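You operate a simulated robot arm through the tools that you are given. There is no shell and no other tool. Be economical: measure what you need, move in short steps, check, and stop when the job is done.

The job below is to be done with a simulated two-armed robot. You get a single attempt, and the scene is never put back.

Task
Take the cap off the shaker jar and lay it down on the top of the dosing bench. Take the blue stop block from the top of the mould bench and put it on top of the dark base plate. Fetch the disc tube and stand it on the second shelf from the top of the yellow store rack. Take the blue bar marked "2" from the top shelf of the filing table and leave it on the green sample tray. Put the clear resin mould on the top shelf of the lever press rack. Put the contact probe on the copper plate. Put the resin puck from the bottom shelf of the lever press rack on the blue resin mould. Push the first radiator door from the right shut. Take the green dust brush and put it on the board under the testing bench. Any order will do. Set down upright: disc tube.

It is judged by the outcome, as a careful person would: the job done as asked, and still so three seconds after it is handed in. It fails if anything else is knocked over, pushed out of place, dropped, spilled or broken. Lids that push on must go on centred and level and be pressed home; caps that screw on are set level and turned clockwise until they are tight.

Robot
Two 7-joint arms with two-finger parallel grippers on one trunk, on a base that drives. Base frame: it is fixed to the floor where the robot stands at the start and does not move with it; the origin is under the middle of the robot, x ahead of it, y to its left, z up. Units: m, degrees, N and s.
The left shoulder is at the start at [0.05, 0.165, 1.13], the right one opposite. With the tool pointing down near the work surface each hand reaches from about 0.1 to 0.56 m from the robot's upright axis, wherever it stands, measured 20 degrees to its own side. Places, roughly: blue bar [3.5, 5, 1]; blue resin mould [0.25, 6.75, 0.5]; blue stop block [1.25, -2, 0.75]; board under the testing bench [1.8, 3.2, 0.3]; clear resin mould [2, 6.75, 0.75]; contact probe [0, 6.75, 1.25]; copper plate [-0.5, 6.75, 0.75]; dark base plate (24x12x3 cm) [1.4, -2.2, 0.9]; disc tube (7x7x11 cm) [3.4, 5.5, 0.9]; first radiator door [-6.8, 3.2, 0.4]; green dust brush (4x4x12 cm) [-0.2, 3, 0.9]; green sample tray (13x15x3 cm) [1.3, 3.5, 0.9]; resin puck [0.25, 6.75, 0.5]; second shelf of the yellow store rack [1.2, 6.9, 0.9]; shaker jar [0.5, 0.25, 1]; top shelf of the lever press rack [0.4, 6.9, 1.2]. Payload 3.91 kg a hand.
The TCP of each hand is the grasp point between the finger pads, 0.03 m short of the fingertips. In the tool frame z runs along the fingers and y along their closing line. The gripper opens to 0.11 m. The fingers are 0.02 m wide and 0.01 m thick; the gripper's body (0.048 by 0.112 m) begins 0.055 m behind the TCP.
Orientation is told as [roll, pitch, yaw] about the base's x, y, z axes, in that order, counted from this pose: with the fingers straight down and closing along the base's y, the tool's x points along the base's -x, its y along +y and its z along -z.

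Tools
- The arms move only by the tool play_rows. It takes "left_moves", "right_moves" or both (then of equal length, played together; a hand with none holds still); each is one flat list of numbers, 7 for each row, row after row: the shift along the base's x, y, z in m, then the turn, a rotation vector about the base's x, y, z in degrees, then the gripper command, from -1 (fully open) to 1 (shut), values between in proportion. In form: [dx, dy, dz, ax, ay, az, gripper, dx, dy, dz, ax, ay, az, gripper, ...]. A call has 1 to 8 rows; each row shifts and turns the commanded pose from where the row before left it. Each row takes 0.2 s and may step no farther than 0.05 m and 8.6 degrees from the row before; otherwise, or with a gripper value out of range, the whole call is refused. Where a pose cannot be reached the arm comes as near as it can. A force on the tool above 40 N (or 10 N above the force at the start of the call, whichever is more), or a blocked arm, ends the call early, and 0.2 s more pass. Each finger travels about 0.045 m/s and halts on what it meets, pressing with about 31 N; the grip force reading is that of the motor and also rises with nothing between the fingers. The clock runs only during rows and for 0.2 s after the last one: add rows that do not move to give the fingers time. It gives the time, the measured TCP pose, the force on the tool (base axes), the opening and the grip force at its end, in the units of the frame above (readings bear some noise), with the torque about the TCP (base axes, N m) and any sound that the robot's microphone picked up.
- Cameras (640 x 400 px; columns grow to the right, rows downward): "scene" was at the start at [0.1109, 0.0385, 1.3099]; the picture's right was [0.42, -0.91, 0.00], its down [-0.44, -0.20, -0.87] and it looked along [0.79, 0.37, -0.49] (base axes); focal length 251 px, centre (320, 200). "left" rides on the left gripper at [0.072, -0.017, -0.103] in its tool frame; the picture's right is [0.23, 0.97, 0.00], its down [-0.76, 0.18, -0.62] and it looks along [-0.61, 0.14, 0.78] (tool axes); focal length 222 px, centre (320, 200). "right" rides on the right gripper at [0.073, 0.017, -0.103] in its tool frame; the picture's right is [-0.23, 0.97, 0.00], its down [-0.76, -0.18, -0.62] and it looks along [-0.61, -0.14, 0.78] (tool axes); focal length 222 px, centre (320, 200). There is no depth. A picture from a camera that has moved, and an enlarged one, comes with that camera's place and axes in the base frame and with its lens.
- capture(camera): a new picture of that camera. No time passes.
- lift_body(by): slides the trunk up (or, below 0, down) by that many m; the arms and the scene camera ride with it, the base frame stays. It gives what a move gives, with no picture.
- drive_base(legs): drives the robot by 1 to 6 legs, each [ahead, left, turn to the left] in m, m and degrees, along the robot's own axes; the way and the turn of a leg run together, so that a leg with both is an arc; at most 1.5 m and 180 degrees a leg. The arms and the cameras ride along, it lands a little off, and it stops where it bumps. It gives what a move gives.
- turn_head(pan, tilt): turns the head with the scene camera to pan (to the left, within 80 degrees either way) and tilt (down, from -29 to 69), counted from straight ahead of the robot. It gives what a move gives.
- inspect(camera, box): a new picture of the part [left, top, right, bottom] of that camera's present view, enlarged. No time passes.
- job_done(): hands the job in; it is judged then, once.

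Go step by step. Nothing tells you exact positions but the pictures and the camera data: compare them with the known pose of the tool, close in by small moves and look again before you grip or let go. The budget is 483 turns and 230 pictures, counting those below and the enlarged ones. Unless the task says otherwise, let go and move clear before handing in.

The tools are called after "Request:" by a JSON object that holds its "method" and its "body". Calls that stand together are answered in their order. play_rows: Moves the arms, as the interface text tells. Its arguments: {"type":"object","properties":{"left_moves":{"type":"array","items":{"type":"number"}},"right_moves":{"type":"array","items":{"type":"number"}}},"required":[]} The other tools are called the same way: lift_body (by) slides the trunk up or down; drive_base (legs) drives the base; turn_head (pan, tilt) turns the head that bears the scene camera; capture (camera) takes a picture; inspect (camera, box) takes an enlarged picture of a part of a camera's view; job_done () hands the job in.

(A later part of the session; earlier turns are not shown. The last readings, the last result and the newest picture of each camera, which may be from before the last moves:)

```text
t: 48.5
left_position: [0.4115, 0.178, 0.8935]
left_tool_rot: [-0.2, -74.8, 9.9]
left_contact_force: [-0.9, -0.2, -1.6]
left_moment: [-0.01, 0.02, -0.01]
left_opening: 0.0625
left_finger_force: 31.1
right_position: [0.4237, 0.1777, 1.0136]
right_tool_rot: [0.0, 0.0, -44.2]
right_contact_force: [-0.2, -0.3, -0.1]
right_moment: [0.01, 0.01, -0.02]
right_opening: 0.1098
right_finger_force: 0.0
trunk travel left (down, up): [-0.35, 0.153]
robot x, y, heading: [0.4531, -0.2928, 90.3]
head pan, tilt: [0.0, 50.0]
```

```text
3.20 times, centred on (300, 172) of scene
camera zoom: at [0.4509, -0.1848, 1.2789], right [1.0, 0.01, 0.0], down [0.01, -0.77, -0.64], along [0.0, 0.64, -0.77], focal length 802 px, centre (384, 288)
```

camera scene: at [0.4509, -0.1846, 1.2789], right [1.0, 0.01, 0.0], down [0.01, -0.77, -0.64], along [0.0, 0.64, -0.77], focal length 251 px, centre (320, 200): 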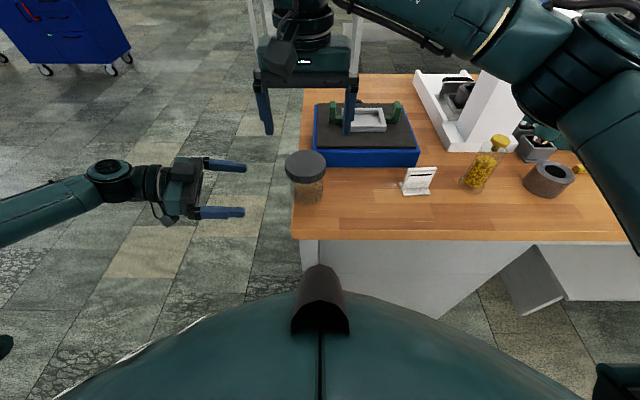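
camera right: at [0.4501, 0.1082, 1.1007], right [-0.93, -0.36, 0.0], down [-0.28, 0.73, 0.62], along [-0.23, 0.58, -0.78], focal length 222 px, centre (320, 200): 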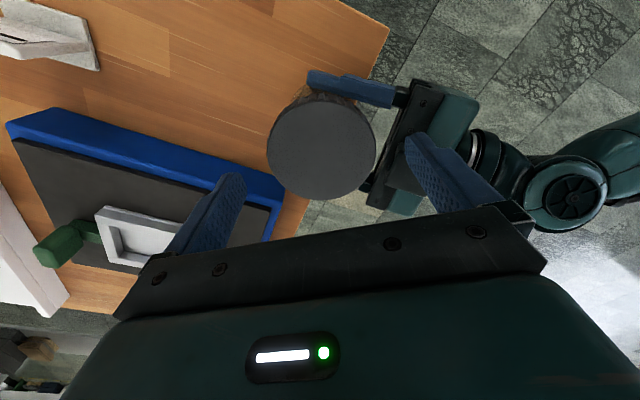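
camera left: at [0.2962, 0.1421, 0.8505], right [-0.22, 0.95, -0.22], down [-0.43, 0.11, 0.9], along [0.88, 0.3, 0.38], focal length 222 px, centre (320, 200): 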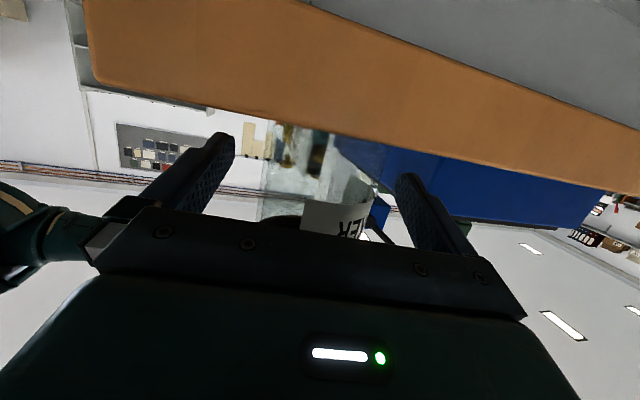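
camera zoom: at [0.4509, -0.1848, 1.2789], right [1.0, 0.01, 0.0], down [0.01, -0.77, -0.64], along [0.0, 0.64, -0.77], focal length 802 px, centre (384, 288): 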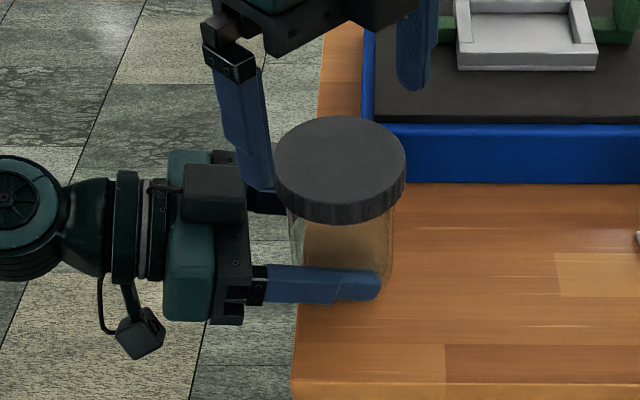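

Request:
{"method": "play_rows", "body": {"right_moves": [0.001, 0, -0.023, 0, 0, 0, -1, 0.001, 0, -0.023, 0, 0, 0, -1, 0, 0, 0, 0, 0, 0, 1, 0, 0, 0, 0, 0, 0, 1, 0, 0, 0, 0, 0, 0, 1, 0, 0, 0, 0, 0, 8, 1, 0, 0, 0, 0, 0, 8, 1, 0, 0, 0, 0, 0, 8, 1]}}

Request:
{"method": "play_rows", "body": {"right_moves": [0, 0, 0.001, 0, 0, 8, 1, 0, 0, 0, 0, 0, 8, 1, 0, 0, 0.001, 0, 0, 8, 1, 0, 0, 0, 0, 0, 8, 1, 0, 0, 0.001, 0, 0, 8, 1, 0, 0, 0, 0, 0, 8, 1, 0, 0, 0.001, 0, 0, 8, 1, 0, 0, 0.003, 0, 0, 4, 1]}}

Request:
{"method": "inspect", "body": {"camera": "scene", "box": [200, 110, 400, 235]}}

```text
t: 50.3
left_position: [0.4118, 0.1776, 0.8924]
left_tool_rot: [-0.2, -74.9, 10.0]
left_contact_force: [9.0, 7.2, -2.2]
left_moment: [-0.49, 0.49, 0.06]
left_opening: 0.0626
left_finger_force: 31.0
right_position: [0.4262, 0.1778, 0.9686]
right_tool_rot: [-0.1, -0.1, -19.9]
right_contact_force: [-9.0, -6.8, 0.8]
right_moment: [-0.07, 0.25, 0.03]
right_opening: 0.077
right_finger_force: 31.3
trunk travel left (down, up): [-0.35, 0.153]
robot x, y, heading: [0.4502, -0.2927, 90.1]
head pan, tilt: [0.0, 50.0]
```

```text
t: 52.1
left_position: [0.4114, 0.1767, 0.8936]
left_tool_rot: [-0.1, -74.8, 9.9]
left_contact_force: [3.1, -6.2, 0.8]
left_moment: [0.35, 0.23, -0.07]
left_opening: 0.0624
left_finger_force: 31.4
right_position: [0.4257, 0.1779, 0.9742]
right_tool_rot: [-0.1, 0.0, 40.1]
right_contact_force: [-3.0, 5.4, -2.6]
right_moment: [0.02, 0.02, 0.01]
right_opening: 0.0768
right_finger_force: 31.3
trunk travel left (down, up): [-0.35, 0.153]
robot x, y, heading: [0.4506, -0.2884, 90.3]
head pan, tilt: [0.0, 50.0]
```

```text
3.20 times, centred on (300, 172) of scene
camera zoom: at [0.4509, -0.1848, 1.2789], right [1.0, 0.01, 0.0], down [0.01, -0.77, -0.64], along [0.0, 0.64, -0.77], focal length 802 px, centre (384, 288)
```

zoom: 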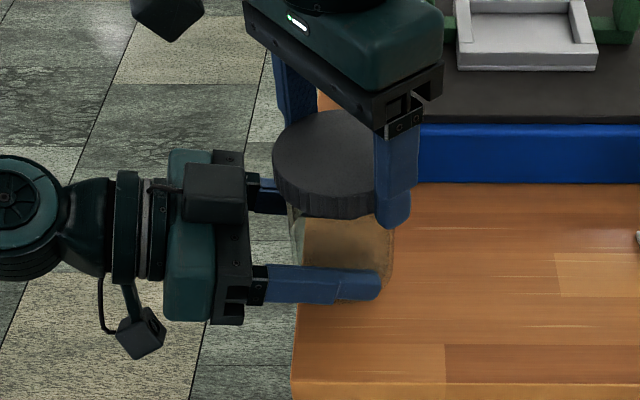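

Forces are low after lifting about 7 mm. I'll try lifting more.

Request:
{"method": "play_rows", "body": {"right_moves": [0, 0, 0.004, 0, 0, 0, 1, 0, 0, 0.004, 0, 0, 0, 1]}}

```text
t: 52.7
left_position: [0.4102, 0.1786, 0.8927]
left_tool_rot: [-0.3, -74.8, 10.3]
left_contact_force: [-0.5, -0.6, -1.6]
left_moment: [-0.01, 0.04, 0.02]
left_opening: 0.0626
left_finger_force: 30.9
right_position: [0.4251, 0.178, 0.9813]
right_tool_rot: [0.0, -0.1, 39.9]
right_contact_force: [-0.8, -0.3, -0.1]
right_moment: [-0.02, -0.01, 0.02]
right_opening: 0.0769
right_finger_force: 31.1
trunk travel left (down, up): [-0.35, 0.153]
robot x, y, heading: [0.4502, -0.2898, 90.5]
head pan, tilt: [0.0, 50.0]
```

The cap is free. I'll lift it clear, and then use the left hand to carry the jar back inward toward its original spot.

Request:
{"method": "play_rows", "body": {"right_moves": [0, 0, 0.03, 0, 0, 0, 1, 0, 0, 0.03, 0, 0, 0, 1, 0.03, -0.005, 0.01, 0, 0, 0, 1, 0.04, -0.01, 0, 0, 0, 0, 1, 0.04, -0.01, 0, 0, 0, 0, 1, 0.04, -0.005, 0, 0, 0, 0, 1, 0.025, -0.003, 0, 0, 0, 0, 1]}}

Request:
{"method": "capture", "body": {"camera": "scene"}}

Request:
{"method": "capture", "body": {"camera": "right"}}

```text
t: 54.3
left_position: [0.4103, 0.1773, 0.8937]
left_tool_rot: [-0.2, -74.8, 9.9]
left_contact_force: [0.9, 0.2, -1.8]
left_moment: [0.01, 0.06, -0.02]
left_opening: 0.0624
left_finger_force: 30.6
right_position: [0.6007, 0.1438, 1.0515]
right_tool_rot: [-0.1, -0.1, 40.1]
right_contact_force: [0.3, -1.2, 0.7]
right_moment: [-0.01, 0.01, -0.03]
right_opening: 0.0768
right_finger_force: 30.8
trunk travel left (down, up): [-0.35, 0.153]
robot x, y, heading: [0.4505, -0.2942, 90.3]
head pan, tilt: [0.0, 50.0]
```

```text
198 pictures are left
camera scene: at [0.4512, -0.1848, 1.2789], right [1.0, 0.01, 0.0], down [0.01, -0.77, -0.64], along [-0.01, 0.64, -0.77], focal length 251 px, centre (320, 200)
```

scene: 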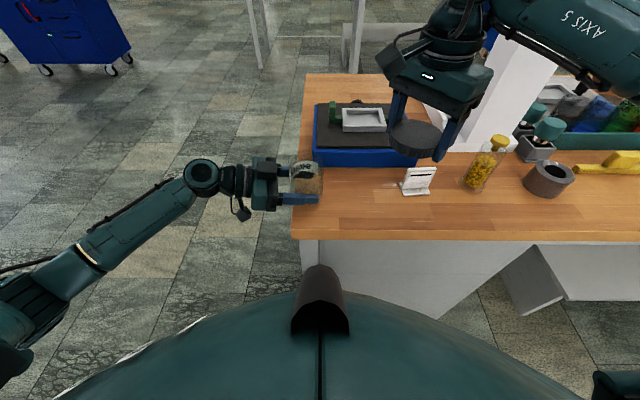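

```text
197 pictures are left
camera right: at [0.5347, 0.1119, 1.155], right [-0.45, 0.89, 0.0], down [0.7, 0.35, 0.62], along [0.56, 0.28, -0.78], focal length 222 px, centre (320, 200)
```

right: 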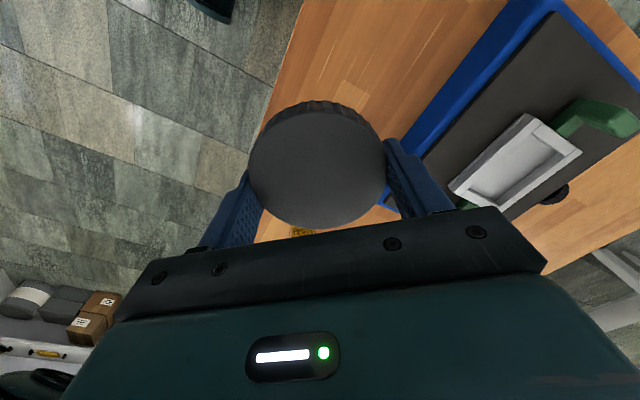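

Request:
{"method": "play_rows", "body": {"left_moves": [0, 0, 0.006, 0, 0, 0, 1, 0.015, -0.002, 0, 0, 0, 0, 1, 0.015, -0.002, 0, 0, 0, 0, 1, 0.015, -0.002, 0, 0, 0, 0, 1, 0, 0, -0.006, 0, 0, 0, 1]}}

Request:
{"method": "capture", "body": {"camera": "left"}}

```text
t: 55.5
left_position: [0.4544, 0.1721, 0.893]
left_tool_rot: [-0.4, -74.8, 10.1]
left_contact_force: [0.0, -0.2, -1.4]
left_moment: [-0.01, 0.0, -0.01]
left_opening: 0.0624
left_finger_force: 31.1
right_position: [0.6009, 0.1462, 1.0507]
right_tool_rot: [0.1, 0.0, 40.0]
right_contact_force: [0.8, -0.3, 0.0]
right_moment: [0.03, -0.02, -0.02]
right_opening: 0.0769
right_finger_force: 31.0
trunk travel left (down, up): [-0.35, 0.153]
robot x, y, heading: [0.4528, -0.2915, 90.6]
head pan, tilt: [0.0, 50.0]
```

```text
196 pictures are left
camera left: at [0.3398, 0.1361, 0.8501], right [-0.22, 0.95, -0.22], down [-0.43, 0.11, 0.9], along [0.88, 0.29, 0.38], focal length 222 px, centre (320, 200)
```

left: 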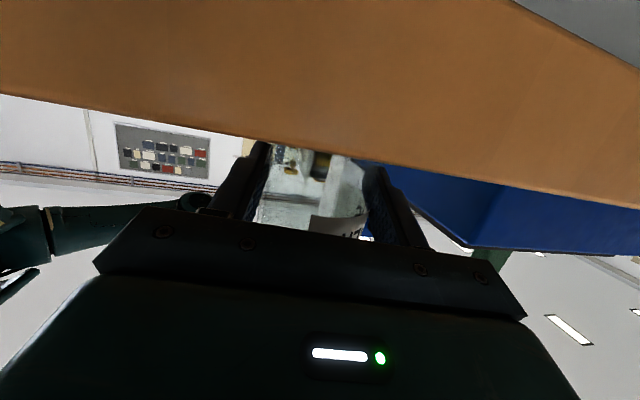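

The reading suggests the jar still hangs a little above the bench, so I'll lower gently until it touches.

Request:
{"method": "play_rows", "body": {"left_moves": [0, 0, -0.002, 0, 0, 0, 1]}}

Request:
{"method": "play_rows", "body": {"left_moves": [0, 0, -0.002, 0, 0, 0, 1]}}

```text
t: 55.9
left_position: [0.4546, 0.1718, 0.8906]
left_tool_rot: [-0.3, -74.9, 9.9]
left_contact_force: [0.0, 0.3, -0.8]
left_moment: [0.01, 0.03, 0.03]
left_opening: 0.0626
left_finger_force: 30.9
right_position: [0.5999, 0.1453, 1.0511]
right_tool_rot: [-0.1, 0.0, 40.0]
right_contact_force: [0.6, -0.3, 0.1]
right_moment: [0.0, 0.01, -0.03]
right_opening: 0.077
right_finger_force: 30.7
trunk travel left (down, up): [-0.35, 0.153]
robot x, y, heading: [0.4467, -0.291, 90.2]
head pan, tilt: [0.0, 50.0]
```

```text
t: 56.3
left_position: [0.4554, 0.1718, 0.8882]
left_tool_rot: [-0.1, -74.9, 9.6]
left_contact_force: [0.7, 0.1, -2.0]
left_moment: [0.01, -0.02, 0.02]
left_opening: 0.0625
left_finger_force: 31.2
right_position: [0.6001, 0.1452, 1.0523]
right_tool_rot: [0.0, 0.0, 40.0]
right_contact_force: [-0.7, 0.0, 0.0]
right_moment: [-0.01, -0.01, 0.01]
right_opening: 0.0769
right_finger_force: 31.6
trunk travel left (down, up): [-0.35, 0.153]
robot x, y, heading: [0.4537, -0.2925, 90.5]
head pan, tilt: [0.0, 50.0]
```

Request:
{"method": "play_rows", "body": {"left_moves": [0, 0, -0.003, 0, 0, 0, 1]}}

Request:
{"method": "inspect", "body": {"camera": "scene", "box": [230, 130, 390, 230]}}

```text
t: 56.7
left_position: [0.4556, 0.1713, 0.8871]
left_tool_rot: [-0.1, -75.0, 9.8]
left_contact_force: [0.4, -0.7, 0.4]
left_moment: [-0.03, -0.03, 0.01]
left_opening: 0.0625
left_finger_force: 30.6
right_position: [0.6003, 0.1451, 1.0504]
right_tool_rot: [0.1, -0.1, 39.9]
right_contact_force: [-0.9, 0.8, -0.3]
right_moment: [-0.01, 0.0, 0.0]
right_opening: 0.0767
right_finger_force: 31.2
trunk travel left (down, up): [-0.35, 0.153]
robot x, y, heading: [0.4556, -0.2947, 90.5]
head pan, tilt: [0.0, 50.0]
```

```text
4.00 times, centred on (310, 180) of scene
camera zoom: at [0.4509, -0.1849, 1.279], right [1.0, 0.01, 0.0], down [0.01, -0.77, -0.64], along [0.0, 0.64, -0.77], focal length 1003 px, centre (360, 280)
```

zoom: 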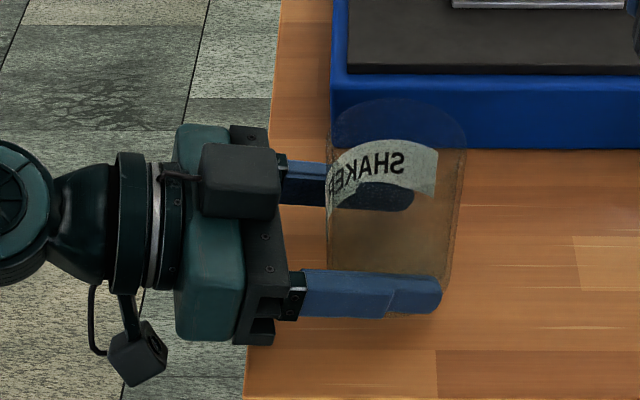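

The jar is down, so I'll release it and back the left hand off while lowering the cap with the right.

Request:
{"method": "play_rows", "body": {"left_moves": [0, 0, 0, 0, 0, 0, -1, 0, 0, 0, 0, 0, 0, -1, 0, 0, 0, 0, 0, 0, -1, -0.03, -0.005, 0.004, 0, 0, 0, -1, -0.04, -0.007, 0.008, 0, 0, 0, -1, -0.04, -0.007, 0.01, 0, 0, 0, -1, -0.04, -0.007, 0.01, 0, 0, 0, -1, -0.04, -0.007, 0.03, 0, 0, 0, -1], "right_moves": [0, 0, -0.02, 0, 0, 0, 1, 0, 0, -0.02, 0, 0, 0, 1, 0, 0, -0.02, 0, 0, 0, 1, 0, 0, -0.02, 0, 0, 0, 1, 0, 0, -0.02, 0, 0, 0, 1, 0, 0, -0.02, 0, 0, 0, 1, 0, 0, -0.02, 0, 0, 0, 1, 0, 0, -0.012, 0, 0, 0, 1]}}

Request:
{"method": "capture", "body": {"camera": "scene"}}

```text
refused: row 8 steps farther than a row can; nothing moved
```

```text
194 pictures are left
camera scene: at [0.4509, -0.1849, 1.279], right [1.0, 0.01, 0.0], down [0.01, -0.77, -0.64], along [0.0, 0.64, -0.77], focal length 251 px, centre (320, 200)
```

scene: 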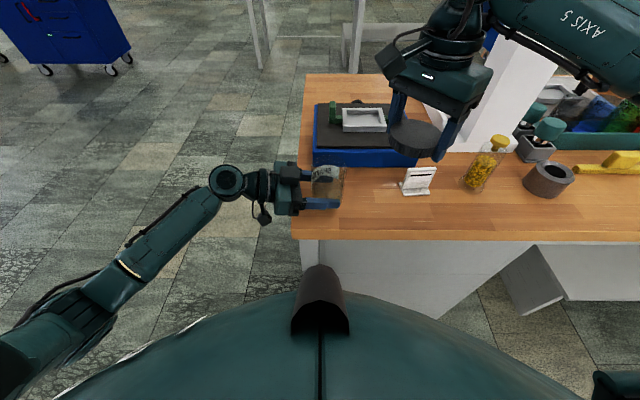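

Request:
{"method": "play_rows", "body": {"left_moves": [0, 0, 0, 0, 0, 0, -1, 0, 0, 0, 0, 0, 0, -1, 0, 0, 0, 0, 0, 0, -1, -0.03, -0.005, 0.004, 0, 0, 0, -1, -0.04, -0.007, 0.008, 0, 0, 0, -1, -0.04, -0.007, 0.01, 0, 0, 0, -1, -0.04, -0.007, 0.01, 0, 0, 0, -1, -0.03, -0.007, 0.03, 0, 0, 0, -1], "right_moves": [0, 0, -0.02, 0, 0, 0, 1, 0, 0, -0.02, 0, 0, 0, 1, 0, 0, -0.02, 0, 0, 0, 1, 0, 0, -0.02, 0, 0, 0, 1, 0, 0, -0.02, 0, 0, 0, 1, 0, 0, -0.02, 0, 0, 0, 1, 0, 0, -0.02, 0, 0, 0, 1, 0, 0, -0.008, 0, 0, 0, 1]}}

Request:
{"method": "capture", "body": {"camera": "scene"}}

```text
t: 58.5
left_position: [0.276, 0.138, 0.9489]
left_tool_rot: [-0.3, -74.8, 10.0]
left_contact_force: [-0.1, -0.2, 1.0]
left_moment: [0.0, 0.02, 0.01]
left_opening: 0.11
left_finger_force: 0.0
right_position: [0.6012, 0.1467, 0.9046]
right_tool_rot: [0.0, 0.1, 40.0]
right_contact_force: [-0.2, 0.0, -0.7]
right_moment: [0.01, -0.01, 0.02]
right_opening: 0.0766
right_finger_force: 31.0
trunk travel left (down, up): [-0.35, 0.153]
robot x, y, heading: [0.4546, -0.2948, 90.3]
head pan, tilt: [0.0, 50.0]
```

```text
193 pictures are left
camera scene: at [0.4508, -0.185, 1.2789], right [1.0, 0.01, 0.0], down [0.01, -0.77, -0.64], along [0.0, 0.64, -0.77], focal length 251 px, centre (320, 200)
```

scene: 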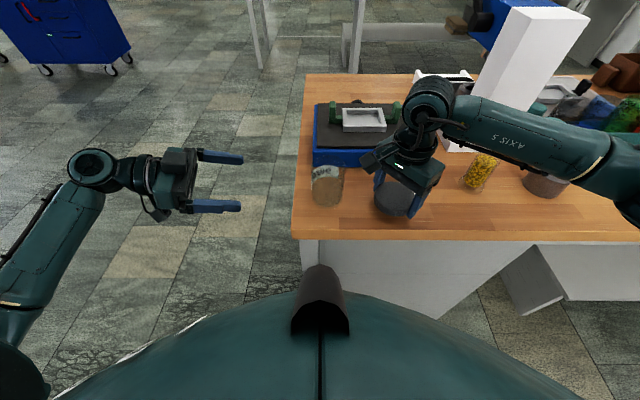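

Jar stands well. I'll lower the cap onto the bench in small steps.

Request:
{"method": "play_rows", "body": {"right_moves": [0, 0, -0.004, 0, 0, 0, 1, 0, 0, -0.004, 0, 0, 0, 1, 0, 0, -0.003, 0, 0, 0, 1]}}

Request:
{"method": "inspect", "body": {"camera": "scene", "box": [320, 120, 480, 220]}}

```text
t: 59.3
left_position: [0.2774, 0.1372, 0.9484]
left_tool_rot: [-0.2, -74.8, 9.8]
left_contact_force: [0.3, -0.2, -0.4]
left_moment: [-0.03, 0.0, -0.02]
left_opening: 0.1098
left_finger_force: 0.0
right_position: [0.6007, 0.1468, 0.8928]
right_tool_rot: [-0.1, -0.1, 40.0]
right_contact_force: [0.2, 0.5, -0.1]
right_moment: [0.0, 0.0, 0.0]
right_opening: 0.0769
right_finger_force: 30.8
trunk travel left (down, up): [-0.35, 0.153]
robot x, y, heading: [0.4536, -0.2894, 90.4]
head pan, tilt: [0.0, 50.0]
```

```text
4.00 times, centred on (400, 170) of scene
camera zoom: at [0.4509, -0.1849, 1.2789], right [1.0, 0.01, 0.0], down [0.01, -0.77, -0.64], along [0.0, 0.64, -0.77], focal length 1003 px, centre (0, 320)
```

zoom: 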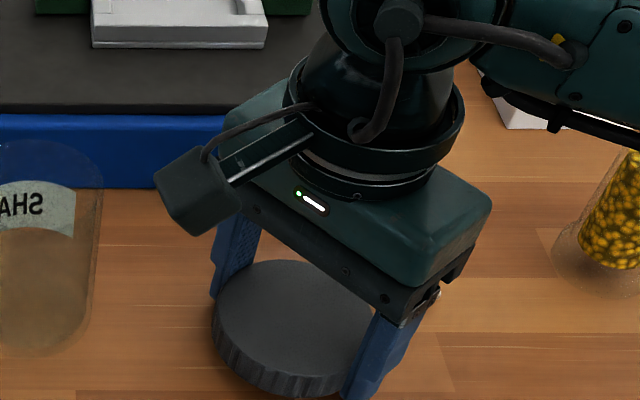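

Request:
{"method": "play_rows", "body": {"right_moves": [0, 0, -0.003, 0, 0, 0, 1, 0, 0, -0.003, 0, 0, 0, 1]}}

Request:
{"method": "play_rows", "body": {"right_moves": [0, 0, -0.003, 0, 0, 0, 1]}}

Request:
{"method": "play_rows", "body": {"right_moves": [0, 0, -0.003, 0, 0, 0, 1]}}

```text
t: 59.9
left_position: [0.2768, 0.1368, 0.9479]
left_tool_rot: [0.2, -74.9, 9.6]
left_contact_force: [-0.2, -0.2, 0.9]
left_moment: [0.02, -0.01, -0.03]
left_opening: 0.11
left_finger_force: 0.1
right_position: [0.601, 0.1458, 0.8898]
right_tool_rot: [0.0, -0.1, 40.0]
right_contact_force: [4.6, -1.8, 14.8]
right_moment: [-0.65, -0.37, 0.14]
right_opening: 0.077
right_finger_force: 31.2
trunk travel left (down, up): [-0.35, 0.153]
robot x, y, heading: [0.4563, -0.2919, 90.6]
head pan, tilt: [0.0, 50.0]
```

```text
t: 60.4
left_position: [0.2759, 0.1374, 0.9477]
left_tool_rot: [0.2, -74.9, 9.5]
left_contact_force: [-0.5, -0.1, -1.1]
left_moment: [0.01, -0.01, 0.02]
left_opening: 0.1101
left_finger_force: 0.0
right_position: [0.6019, 0.1448, 0.8907]
right_tool_rot: [0.5, -0.2, 40.1]
right_contact_force: [1.9, -8.9, 15.1]
right_moment: [-0.87, -0.35, -0.2]
right_opening: 0.0772
right_finger_force: 30.8
trunk travel left (down, up): [-0.35, 0.153]
robot x, y, heading: [0.4477, -0.2894, 90.3]
head pan, tilt: [0.0, 50.0]
stopped in row 1 (right hand): the force on the tool passed its limit at 43 N (the readings are from after the stop); the commanded pose is now the measured one
```

```text
t: 60.9
left_position: [0.2765, 0.1372, 0.9489]
left_tool_rot: [0.1, -74.9, 9.5]
left_contact_force: [0.2, 0.1, 0.0]
left_moment: [0.01, -0.02, -0.01]
left_opening: 0.11
left_finger_force: 0.0
right_position: [0.6012, 0.1444, 0.8899]
right_tool_rot: [0.5, -0.2, 40.1]
right_contact_force: [1.4, -10.9, 17.6]
right_moment: [-1.06, -0.43, -0.26]
right_opening: 0.0767
right_finger_force: 30.5
trunk travel left (down, up): [-0.35, 0.153]
robot x, y, heading: [0.4578, -0.2932, 90.5]
head pan, tilt: [0.0, 50.0]
stopped in row 1 (right hand): the force on the tool passed its limit at 42 N (the readings are from after the stop); the commanded pose is now the measured one
```

Contact at 0.890. Let me check what is touching.

Request:
{"method": "inspect", "body": {"camera": "right", "box": [100, 0, 640, 338]}}

Request:
{"method": "inspect", "body": {"camera": "scene", "box": [320, 120, 480, 220]}}

```text
1.18 times, centred on (370, 169) of right
camera zoom: at [0.5351, 0.1114, 0.9938], right [-0.45, 0.89, 0.01], down [0.7, 0.35, 0.63], along [0.55, 0.29, -0.78], focal length 263 px, centre (261, 237)
```

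zoom: 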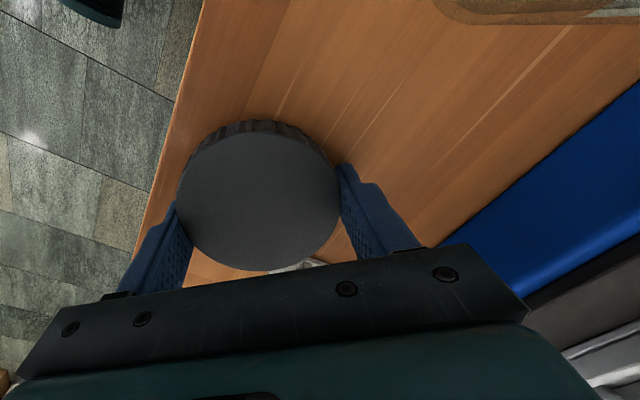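

```text
4.00 times, centred on (400, 170) of scene
camera zoom: at [0.4507, -0.1873, 1.2789], right [1.0, 0.01, 0.0], down [0.01, -0.76, -0.64], along [0.0, 0.64, -0.76], focal length 1003 px, centre (0, 320)
```

zoom: 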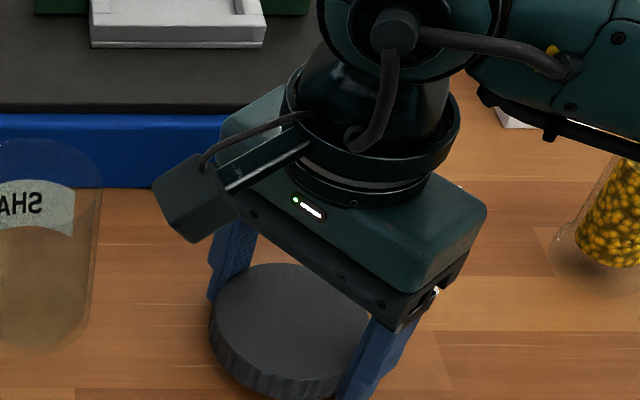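

The cap rests on the bench, clear of the card. I'll ease up 2 mm, open and rise.

Request:
{"method": "play_rows", "body": {"right_moves": [0, 0, 0.001, 0, 0, 0, 1, 0, 0, 0.0, 0, 0, 0, -1, 0, 0, 0, 0, 0, 0, -1, 0, 0, 0, 0, 0, 0, -1, 0, 0, 0.03, 0, 0, 0, -1, 0, 0, 0.04, 0, 0, 0, -1, 0, 0, 0.05, 0, 0, 0, -1, 0, 0, 0.05, 0, 0, 0, -1], "left_moves": [0, 0, 0, 0, 0, 0, -1, 0, 0, 0, 0, 0, 0, -1, 0, 0, 0, 0, 0, 0, -1, -0.02, 0, 0.04, 0, 0, 0, -1, -0.02, 0, 0.04, 0, 0, 0, -1, 0, 0, 0.04, 0, 0, 0, -1, 0, 0, 0.04, 0, 0, 0, -1, 0, 0, 0.04, 0, 0, 0, -1]}}

Request:
{"method": "capture", "body": {"camera": "scene"}}

```text
t: 62.7
left_position: [0.2364, 0.1361, 1.1485]
left_tool_rot: [-0.4, -74.8, 9.9]
left_contact_force: [0.2, -0.2, -0.1]
left_moment: [-0.03, 0.01, -0.02]
left_opening: 0.11
left_finger_force: 0.0
right_position: [0.6007, 0.1477, 1.0587]
right_tool_rot: [0.4, -0.3, 40.0]
right_contact_force: [0.0, 0.4, 0.3]
right_moment: [-0.01, 0.0, -0.02]
right_opening: 0.1099
right_finger_force: 0.1
trunk travel left (down, up): [-0.35, 0.153]
robot x, y, heading: [0.4518, -0.29, 90.3]
head pan, tilt: [0.0, 50.0]
```

```text
189 pictures are left
camera scene: at [0.4511, -0.1854, 1.2788], right [1.0, 0.01, 0.0], down [0.01, -0.77, -0.64], along [0.0, 0.64, -0.77], focal length 251 px, centre (320, 200)
```

scene: 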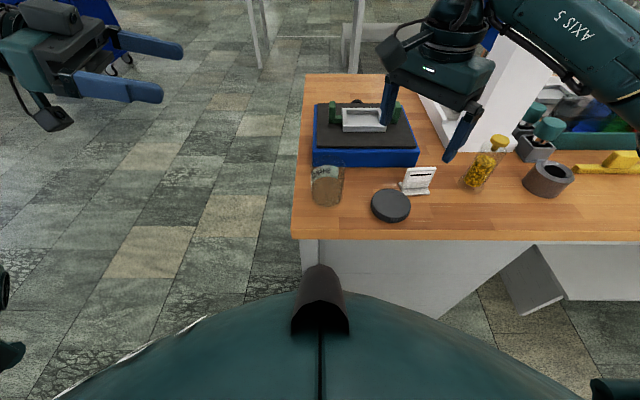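

The cap lies flat on the bench, and the jar is close to its first spot. I'll back away, fold the hands to a travelling pose and look for the mould bench.

Request:
{"method": "drive_base", "body": {"legs": [[-0.5, 0, 0]]}}

Request:
{"method": "play_rows", "body": {"left_moves": [0, 0, 0.01, -1.5, 8.1, 0, -1, 0, 0, 0.01, -1.5, 8.1, 0, -1, 0, 0, 0.01, -1.5, 8.1, 0, -1, 0, 0, 0.0, -1.5, 8.1, 0, -1, 0, 0, 0.0, -1.5, 8.1, 0, -1, 0, 0, 0.0, -1.5, 8.1, 0, -1, 0, 0, 0, -1.5, 8.1, 0, -1, 0, 0, 0, -1.5, 8.1, 0, -1], "right_moves": [0, -0.01, 0.015, 0, 0, 7, -1, 0, -0.01, 0.015, 0, 0, 7, -1, 0, -0.01, 0.015, 0, 0, 7, -1, 0, -0.01, 0.015, 0, 0, 7, -1, 0, -0.01, 0.015, 0, 0, 7, -1, 0, -0.01, 0.015, 0, 0, 7, -1, 0, -0.01, 0.015, 0, 0, 7, -1, 0, -0.01, 0.015, 0, 0, 1, -1]}}

Request:
{"method": "turn_head", "body": {"pan": 0, "tilt": 15}}

Request:
{"method": "capture", "body": {"camera": "scene"}}

```text
t: 65.7
left_position: [0.2394, -0.3628, 1.1478]
left_tool_rot: [-0.1, -74.9, 10.0]
left_contact_force: [0.3, 0.1, 0.2]
left_moment: [0.02, 0.02, 0.04]
left_opening: 0.1099
left_finger_force: 0.0
right_position: [0.6032, -0.3488, 1.0602]
right_tool_rot: [0.5, -0.3, 40.3]
right_contact_force: [-0.1, -0.3, 0.0]
right_moment: [0.05, 0.01, -0.05]
right_opening: 0.1102
right_finger_force: 0.1
trunk travel left (down, up): [-0.35, 0.153]
robot x, y, heading: [0.4558, -0.789, 90.6]
head pan, tilt: [0.0, 50.0]
```

```text
t: 67.5
left_position: [0.2396, -0.3646, 1.1779]
left_tool_rot: [-0.4, -8.9, 10.6]
left_contact_force: [-0.6, 0.4, -0.3]
left_moment: [0.05, -0.01, 0.01]
left_opening: 0.1097
left_finger_force: 0.1
right_position: [0.6033, -0.4298, 1.1791]
right_tool_rot: [0.5, -0.2, 90.4]
right_contact_force: [-0.4, 0.5, -0.1]
right_moment: [0.02, 0.0, 0.02]
right_opening: 0.1098
right_finger_force: 0.1
trunk travel left (down, up): [-0.35, 0.153]
robot x, y, heading: [0.4576, -0.7908, 90.8]
head pan, tilt: [0.0, 50.0]
```

```text
t: 68.5
left_position: [0.239, -0.3619, 1.178]
left_tool_rot: [-0.5, -9.0, 10.4]
left_contact_force: [-0.1, -0.1, 0.1]
left_moment: [0.03, 0.01, 0.03]
left_opening: 0.1101
left_finger_force: 0.1
right_position: [0.6015, -0.4297, 1.1789]
right_tool_rot: [0.5, -0.3, 90.4]
right_contact_force: [0.3, 0.3, -0.4]
right_moment: [0.01, 0.02, 0.03]
right_opening: 0.1098
right_finger_force: 0.1
trunk travel left (down, up): [-0.35, 0.153]
robot x, y, heading: [0.4602, -0.7904, 90.8]
head pan, tilt: [0.0, 15.0]
```

```text
188 pictures are left
camera scene: at [0.4551, -0.667, 1.3326], right [1.0, 0.01, 0.0], down [0.0, -0.26, -0.97], along [-0.01, 0.97, -0.26], focal length 251 px, centre (320, 200)
```

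scene: 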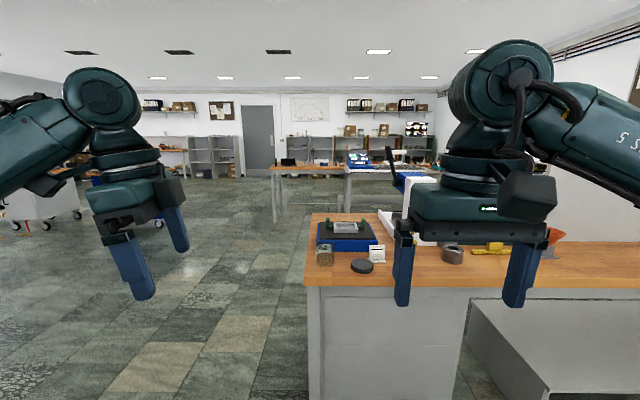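

I'll level the left hand and turn to face the mould bench.

Request:
{"method": "play_rows", "body": {"left_moves": [0, 0, 0, -1.5, 8.4, 0, -1, 0, 0, 0, 0, 0, 8.5, -1, 0, 0, 0, 0, 0, 8.5, -1, 0, 0, 0, 0, 0, 8.5, -1, 0, 0, 0, 0, 0, 8.5, -1, 0, 0, 0, 0, 0, 8.5, -1, 0, 0, 0, 0, 0, 8.5, -1, 0, 0, 0, 0, 0, 8.5, -1]}}

Request:
{"method": "play_rows", "body": {"left_moves": [0, 0, 0, 0, 0, 8.5, -1, 0, 0, 0, 0, 0, 8.5, -1, 0, 0, 0, 0, 0, 3, -1]}}

Request:
{"method": "drive_base", "body": {"legs": [[0, 0, -145]]}}

Request:
{"method": "turn_head", "body": {"pan": 0, "tilt": 20}}

Request:
{"method": "capture", "body": {"camera": "scene"}}

```text
t: 70.3
left_position: [0.2406, -0.3626, 1.1771]
left_tool_rot: [-0.4, -0.4, 70.1]
left_contact_force: [0.2, -0.1, -0.4]
left_moment: [0.02, 0.0, -0.03]
left_opening: 0.1099
left_finger_force: 0.0
right_position: [0.6023, -0.4294, 1.179]
right_tool_rot: [0.4, -0.3, 90.3]
right_contact_force: [0.4, -0.3, -0.3]
right_moment: [0.02, -0.03, 0.0]
right_opening: 0.1102
right_finger_force: 0.1
trunk travel left (down, up): [-0.35, 0.153]
robot x, y, heading: [0.4598, -0.793, 90.8]
head pan, tilt: [0.0, 15.0]
```

```text
t: 71.1
left_position: [0.2398, -0.3633, 1.1774]
left_tool_rot: [-0.4, -0.4, 90.0]
left_contact_force: [-0.1, 0.8, 0.0]
left_moment: [0.0, 0.0, -0.01]
left_opening: 0.1099
left_finger_force: 0.0
right_position: [0.603, -0.4281, 1.179]
right_tool_rot: [0.5, -0.3, 90.3]
right_contact_force: [0.3, -0.6, -0.5]
right_moment: [0.05, -0.04, -0.02]
right_opening: 0.1099
right_finger_force: 0.1
trunk travel left (down, up): [-0.35, 0.153]
robot x, y, heading: [0.4567, -0.7895, 90.7]
head pan, tilt: [0.0, 15.0]
```

```text
t: 77.5
left_position: [0.8764, -1.024, 1.1768]
left_tool_rot: [-0.4, -0.4, -56.3]
left_contact_force: [-0.1, -0.7, 0.3]
left_moment: [-0.01, 0.02, 0.02]
left_opening: 0.1098
left_finger_force: 0.0
right_position: [0.5382, -1.1697, 1.1791]
right_tool_rot: [0.5, -0.2, -56.0]
right_contact_force: [1.1, -0.3, 0.3]
right_moment: [0.0, -0.02, 0.0]
right_opening: 0.1099
right_finger_force: 0.0
trunk travel left (down, up): [-0.35, 0.153]
robot x, y, heading: [0.4592, -0.7909, -55.4]
head pan, tilt: [0.0, 15.0]
```

```text
t: 78.2
left_position: [0.8777, -1.0241, 1.177]
left_tool_rot: [-0.4, -0.4, -56.3]
left_contact_force: [0.5, -0.8, -0.4]
left_moment: [0.01, 0.03, 0.01]
left_opening: 0.1099
left_finger_force: 0.1
right_position: [0.5369, -1.1708, 1.1783]
right_tool_rot: [0.5, -0.3, -56.0]
right_contact_force: [-0.2, -0.4, -1.4]
right_moment: [0.0, -0.05, -0.01]
right_opening: 0.1098
right_finger_force: 0.1
trunk travel left (down, up): [-0.35, 0.153]
robot x, y, heading: [0.4599, -0.7887, -55.5]
head pan, tilt: [0.0, 20.0]
```

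```text
187 pictures are left
camera scene: at [0.526, -0.8906, 1.3245], right [-0.82, -0.57, 0.0], down [-0.19, 0.28, -0.94], along [0.53, -0.77, -0.34], focal length 251 px, centre (320, 200)
```

scene: 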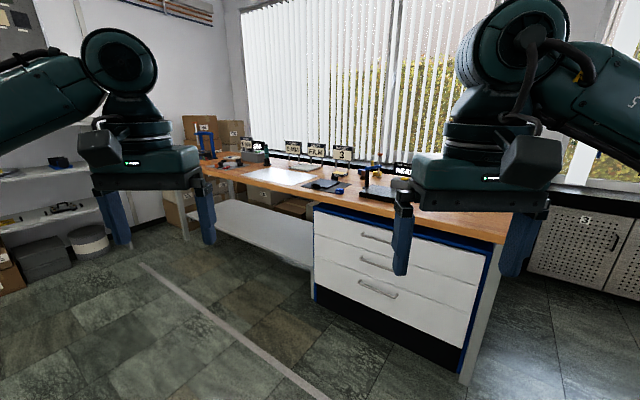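

Request:
{"method": "inspect", "body": {"camera": "scene", "box": [190, 110, 430, 260]}}

```text
2.67 times, centred on (310, 185) of scene
camera zoom: at [0.526, -0.8906, 1.3245], right [-0.82, -0.57, 0.0], down [-0.19, 0.28, -0.94], along [0.53, -0.77, -0.34], focal length 668 px, centre (347, 240)
```

zoom: 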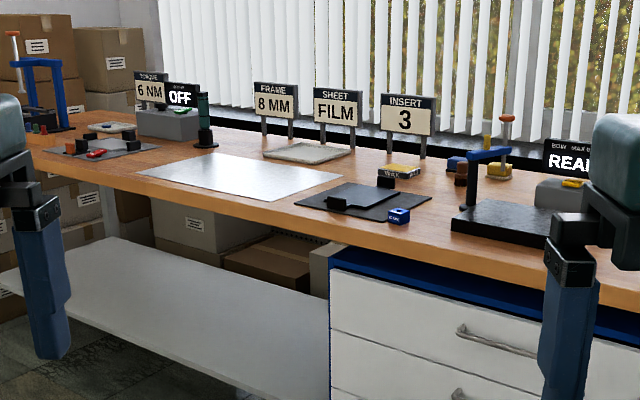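

The blue cube is at about (1.19, -2.04), next to a dark plate near (1.38, -2.15). I'll drive to the bench front.

Request:
{"method": "drive_base", "body": {"legs": [[0, 0, -34.6], [0.65, 0.72, 0]]}}

Request:
{"method": "turn_head", "body": {"pan": 0, "tilt": 45}}

Request:
{"method": "capture", "body": {"camera": "scene"}}

```text
t: 86.6
left_position: [1.4039, -1.8657, 1.1771]
left_tool_rot: [-0.3, -0.4, -90.4]
left_contact_force: [0.7, 0.3, 0.5]
left_moment: [0.0, 0.01, 0.04]
left_opening: 0.11
left_finger_force: 0.1
right_position: [1.0399, -1.7968, 1.1782]
right_tool_rot: [0.5, -0.4, -90.1]
right_contact_force: [0.7, -0.2, 0.3]
right_moment: [0.0, 0.01, 0.02]
right_opening: 0.1099
right_finger_force: 0.0
trunk travel left (down, up): [-0.35, 0.153]
robot x, y, heading: [1.188, -1.4356, -89.9]
head pan, tilt: [0.0, 20.0]
```

```text
t: 87.5
left_position: [1.4033, -1.8655, 1.1775]
left_tool_rot: [-0.4, -0.4, -90.5]
left_contact_force: [0.2, -0.2, 0.1]
left_moment: [-0.01, 0.01, 0.0]
left_opening: 0.1101
left_finger_force: 0.1
right_position: [1.0408, -1.7967, 1.1786]
right_tool_rot: [0.5, -0.3, -89.9]
right_contact_force: [0.1, -1.2, 0.8]
right_moment: [0.02, 0.02, 0.05]
right_opening: 0.1098
right_finger_force: 0.1
trunk travel left (down, up): [-0.35, 0.153]
robot x, y, heading: [1.1864, -1.433, -89.6]
head pan, tilt: [0.0, 45.0]
```

```text
185 pictures are left
camera scene: at [1.1868, -1.546, 1.2859], right [-1.0, -0.01, 0.0], down [-0.01, 0.71, -0.71], along [0.01, -0.71, -0.71], focal length 251 px, centre (320, 200)
```

scene: 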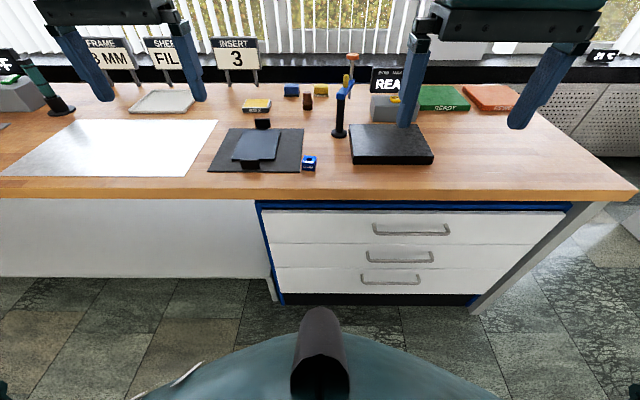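

Request:
{"method": "inspect", "body": {"camera": "scene", "box": [200, 70, 520, 200]}}

Request:
{"method": "inspect", "body": {"camera": "scene", "box": [200, 110, 360, 210]}}

```text
2.00 times, centred on (360, 135) of scene
camera zoom: at [1.1868, -1.546, 1.2859], right [-1.0, -0.01, 0.0], down [-0.01, 0.71, -0.71], along [0.01, -0.71, -0.71], focal length 501 px, centre (240, 330)
```

zoom: 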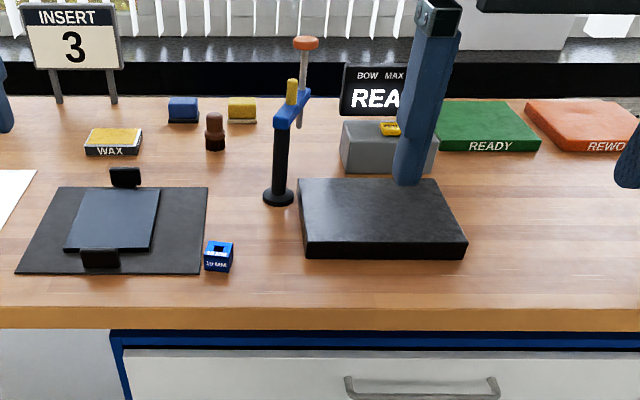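

```text
4.00 times, centred on (280, 160) of scene
camera zoom: at [1.1868, -1.546, 1.2859], right [-1.0, -0.01, 0.0], down [-0.01, 0.71, -0.71], along [0.01, -0.71, -0.71], focal length 1003 px, centre (480, 360)
```

zoom: 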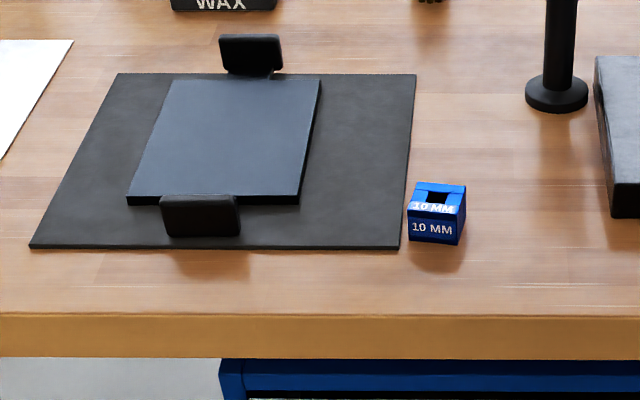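

The "10 MM" blue cube is the stop block, at about (1.22, -2.09). The dark plate with two handles, centred near (1.37, -2.18), is the base plate. I'll move closer.

Request:
{"method": "drive_base", "body": {"legs": [[0.22, 0.08, 0]]}}

Request:
{"method": "capture", "body": {"camera": "scene"}}

Request:
{"method": "capture", "body": {"camera": "left"}}

```text
t: 89.3
left_position: [1.4851, -2.0853, 1.1771]
left_tool_rot: [-0.5, -0.4, -90.3]
left_contact_force: [0.6, 0.2, 0.3]
left_moment: [0.04, 0.04, 0.01]
left_opening: 0.1099
left_finger_force: 0.1
right_position: [1.1232, -2.0172, 1.1789]
right_tool_rot: [0.6, -0.2, -89.9]
right_contact_force: [0.4, -0.3, -0.3]
right_moment: [0.01, 0.02, 0.0]
right_opening: 0.1099
right_finger_force: 0.0
trunk travel left (down, up): [-0.35, 0.153]
robot x, y, heading: [1.2658, -1.6613, -89.3]
head pan, tilt: [0.0, 45.0]
```

```text
182 pictures are left
camera scene: at [1.269, -1.767, 1.2858], right [-1.0, -0.01, 0.0], down [-0.01, 0.71, -0.71], along [0.01, -0.71, -0.71], focal length 251 px, centre (320, 200)
```

scene: 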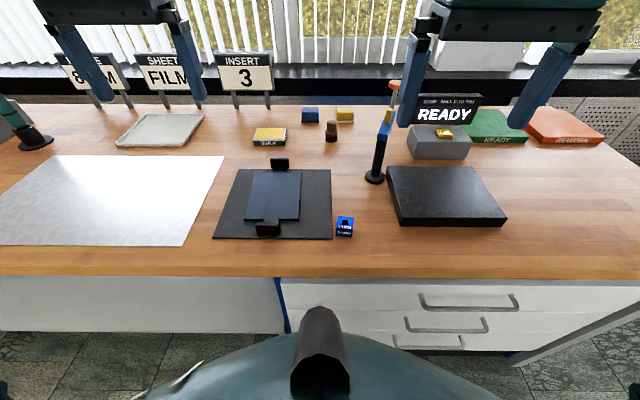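

```text
181 pictures are left
camera left: at [1.4683, -2.0111, 1.2802], right [0.97, 0.22, -0.01], down [0.18, -0.76, 0.63], along [0.13, -0.61, -0.78], focal length 222 px, centre (320, 200)
```

left: 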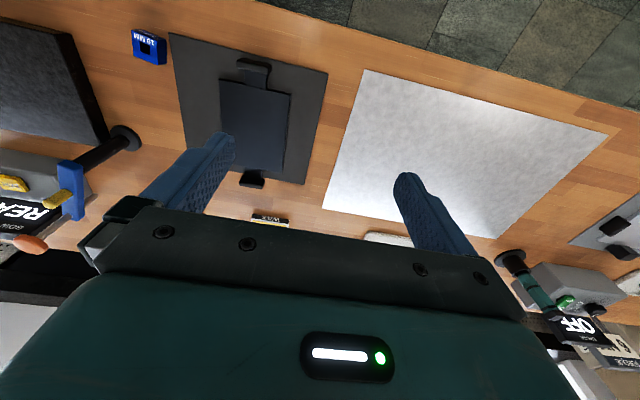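

Block centre (1.222, -2.093, 0.879); the plate centre (1.38, -2.19) is confirmed. I'll move the right hand aside and bring the left over the block.

Request:
{"method": "play_rows", "body": {"right_moves": [-0.03, 0.012, 0, 0, 0, 0, -1, -0.03, 0.012, 0, 0, 0, 0, -1, -0.03, 0.012, 0, 0, 0, 0, -1, -0.03, 0.012, 0, 0, 0, 0, -1, -0.03, 0.012, 0, 0, 0, 0, -1, -0.03, 0.012, 0, 0, 0, 0, -1, 0, 0, 0, 0, 0, 0, -1, 0, 0, 0, 0, 0, 0, -1], "left_moves": [-0.033, -0.001, 0, 0, 0, 0, -1, -0.033, -0.001, 0, 0, 0, 0, -1, -0.033, -0.001, 0, 0, 0, 0, -1, -0.033, -0.001, 0, 0, 0, 0, -1, -0.033, -0.001, -0.03, 0, 0, 0, -1, -0.033, -0.001, -0.03, 0, 0, 0, -1, -0.033, -0.001, -0.03, 0, 0, 0, -1, -0.032, -0.001, -0.03, 0, 0, 0, -1]}}

Request:
{"method": "capture", "body": {"camera": "left"}}

```text
t: 91.1
left_position: [1.2216, -2.0934, 1.0579]
left_tool_rot: [-0.4, -0.4, -90.2]
left_contact_force: [-0.3, -0.3, 0.4]
left_moment: [-0.01, -0.01, -0.01]
left_opening: 0.1101
left_finger_force: 0.2
right_position: [0.9412, -1.946, 1.177]
right_tool_rot: [0.5, -0.3, -89.9]
right_contact_force: [-0.8, -0.6, -0.6]
right_moment: [0.02, -0.02, 0.0]
right_opening: 0.1101
right_finger_force: 0.1
trunk travel left (down, up): [-0.35, 0.153]
robot x, y, heading: [1.2679, -1.6546, -89.4]
head pan, tilt: [0.0, 45.0]
```

```text
180 pictures are left
camera left: at [1.2044, -2.0187, 1.1606], right [0.97, 0.22, -0.01], down [0.18, -0.76, 0.63], along [0.13, -0.61, -0.78], focal length 222 px, centre (320, 200)
```

left: 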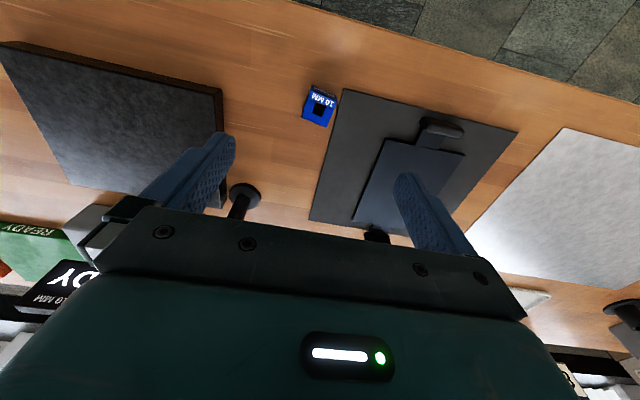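

Request:
{"method": "play_rows", "body": {"left_moves": [-0.003, 0, -0.04, 0, 0, 0, -1, 0, 0, -0.04, 0, 0, 0, -1, 0, 0, -0.04, 0, 0, 0, -1, 0, 0, -0.03, 0, 0, 0, -1, 0, 0, -0.01, 0, 0, 0, -1]}}

Request:
{"method": "inspect", "body": {"camera": "left", "box": [160, 40, 480, 240]}}

Request:
{"method": "inspect", "body": {"camera": "scene", "box": [240, 140, 440, 265]}}

```text
t: 92.3
left_position: [1.2191, -2.0933, 0.8962]
left_tool_rot: [-0.5, -0.5, -90.3]
left_contact_force: [-0.2, 0.6, -0.7]
left_moment: [-0.02, 0.0, 0.0]
left_opening: 0.1099
left_finger_force: 0.2
right_position: [0.9426, -1.9449, 1.1788]
right_tool_rot: [0.5, -0.2, -89.9]
right_contact_force: [-0.2, 0.6, 0.6]
right_moment: [-0.03, -0.03, 0.0]
right_opening: 0.1098
right_finger_force: 0.1
trunk travel left (down, up): [-0.35, 0.153]
robot x, y, heading: [1.2683, -1.6551, -89.5]
head pan, tilt: [0.0, 45.0]
```

```text
2.00 times, centred on (320, 140) of left
camera zoom: at [1.2022, -2.018, 1.0002], right [0.97, 0.22, -0.01], down [0.18, -0.76, 0.63], along [0.13, -0.61, -0.78], focal length 444 px, centre (320, 320)
```

zoom: 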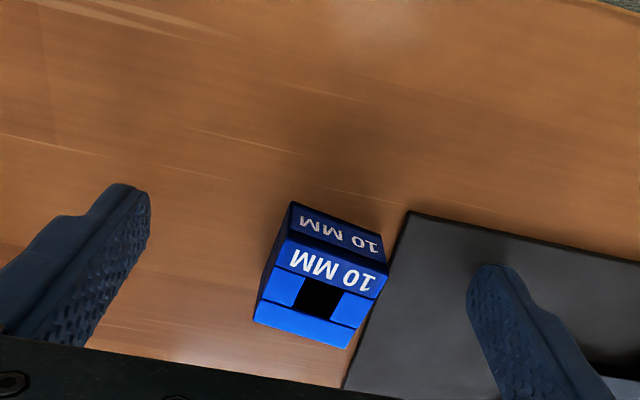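

```text
3.20 times, centred on (340, 202) of scene
camera zoom: at [1.2688, -1.7664, 1.2859], right [-1.0, -0.01, 0.0], down [-0.01, 0.71, -0.71], along [0.01, -0.71, -0.71], focal length 802 px, centre (256, 192)
```

zoom: 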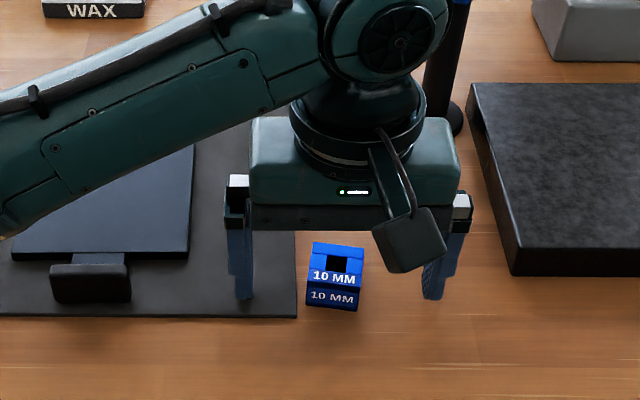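

Aligned. Closing on the block.

Request:
{"method": "play_rows", "body": {"left_moves": [0, 0, 0, 0, 0, 0, 1, 0, 0, 0, 0, 0, 0, 1, 0, 0, 0, 0, 0, 0, 1, 0, 0, 0, 0, 0, 0, 1, 0, 0, 0, 0, 0, 0, 1, 0, 0, 0.02, 0, 0, 0, 1, 0, 0, 0.04, 0, 0, 0, 1]}}

Request:
{"method": "inspect", "body": {"camera": "left", "box": [160, 40, 480, 240]}}

```text
t: 93.9
left_position: [1.22, -2.0919, 0.9567]
left_tool_rot: [-0.5, -0.3, -90.5]
left_contact_force: [0.7, 0.2, -0.8]
left_moment: [0.0, -0.01, -0.01]
left_opening: 0.0334
left_finger_force: 30.7
right_position: [0.9423, -1.9453, 1.1789]
right_tool_rot: [0.5, -0.3, -89.9]
right_contact_force: [-0.5, 0.1, 0.7]
right_moment: [-0.04, -0.02, 0.01]
right_opening: 0.1097
right_finger_force: 0.0
trunk travel left (down, up): [-0.35, 0.153]
robot x, y, heading: [1.2683, -1.6554, -89.6]
head pan, tilt: [0.0, 45.0]
```

```text
2.00 times, centred on (320, 140) of left
camera zoom: at [1.2023, -2.0182, 1.0607], right [0.98, 0.22, -0.01], down [0.18, -0.76, 0.63], along [0.13, -0.61, -0.78], focal length 444 px, centre (320, 320)
```

zoom: 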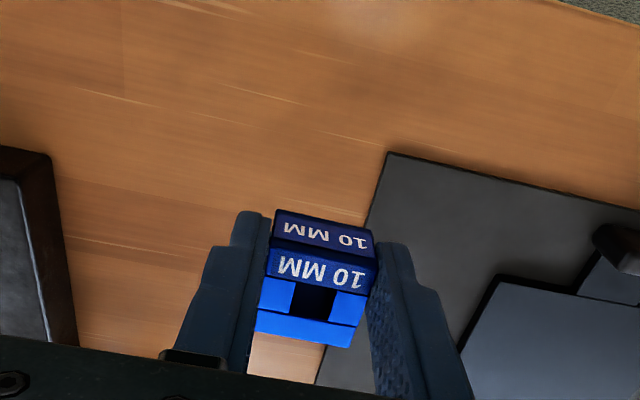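

Request:
{"method": "play_rows", "body": {"left_moves": [0.0, 0, 0.03, 0, 0, 0, 1, 0.04, -0.02, 0, 0, 0, 0, 1, 0.04, -0.025, 0, 0, 0, 0, 1, 0.04, -0.025, 0, 0, 0, 0, 1, 0.04, -0.023, 0, 0, 0, 0, 1, 0, 0, -0.03, 0, 0, 0, 1]}}

Request:
{"method": "capture", "body": {"camera": "left"}}

Request:
{"method": "inspect", "body": {"camera": "scene", "box": [180, 120, 420, 270]}}

```text
t: 95.3
left_position: [1.3798, -2.1869, 0.9578]
left_tool_rot: [-0.5, -0.4, -90.3]
left_contact_force: [-0.8, -0.4, -1.0]
left_moment: [0.02, 0.0, 0.02]
left_opening: 0.0333
left_finger_force: 31.4
right_position: [0.9433, -1.9453, 1.1775]
right_tool_rot: [0.5, -0.2, -89.9]
right_contact_force: [0.3, 0.0, 0.3]
right_moment: [0.03, -0.02, 0.02]
right_opening: 0.1102
right_finger_force: 0.1
trunk travel left (down, up): [-0.35, 0.153]
robot x, y, heading: [1.267, -1.6524, -89.3]
head pan, tilt: [0.0, 45.0]
```

```text
176 pictures are left
camera left: at [1.3622, -2.1122, 1.061], right [0.98, 0.22, -0.01], down [0.18, -0.76, 0.63], along [0.13, -0.61, -0.78], focal length 222 px, centre (320, 200)
```

left: 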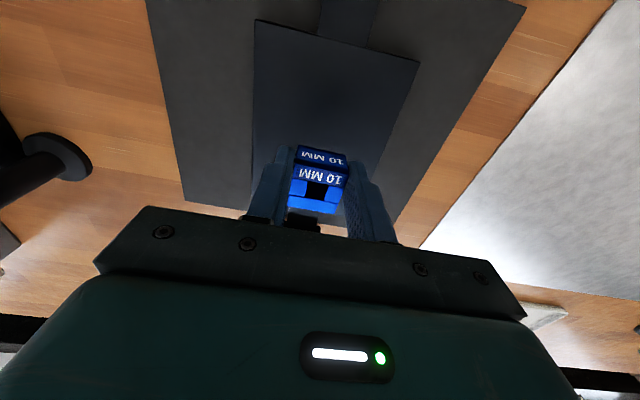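

```text
2.67 times, centred on (300, 195) of scene
camera zoom: at [1.2687, -1.7666, 1.2858], right [-1.0, -0.01, 0.0], down [-0.01, 0.71, -0.71], along [0.01, -0.71, -0.71], focal length 668 px, centre (373, 213)
```

zoom: 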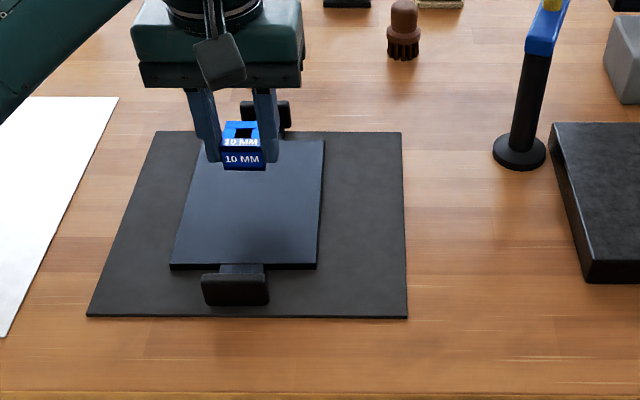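

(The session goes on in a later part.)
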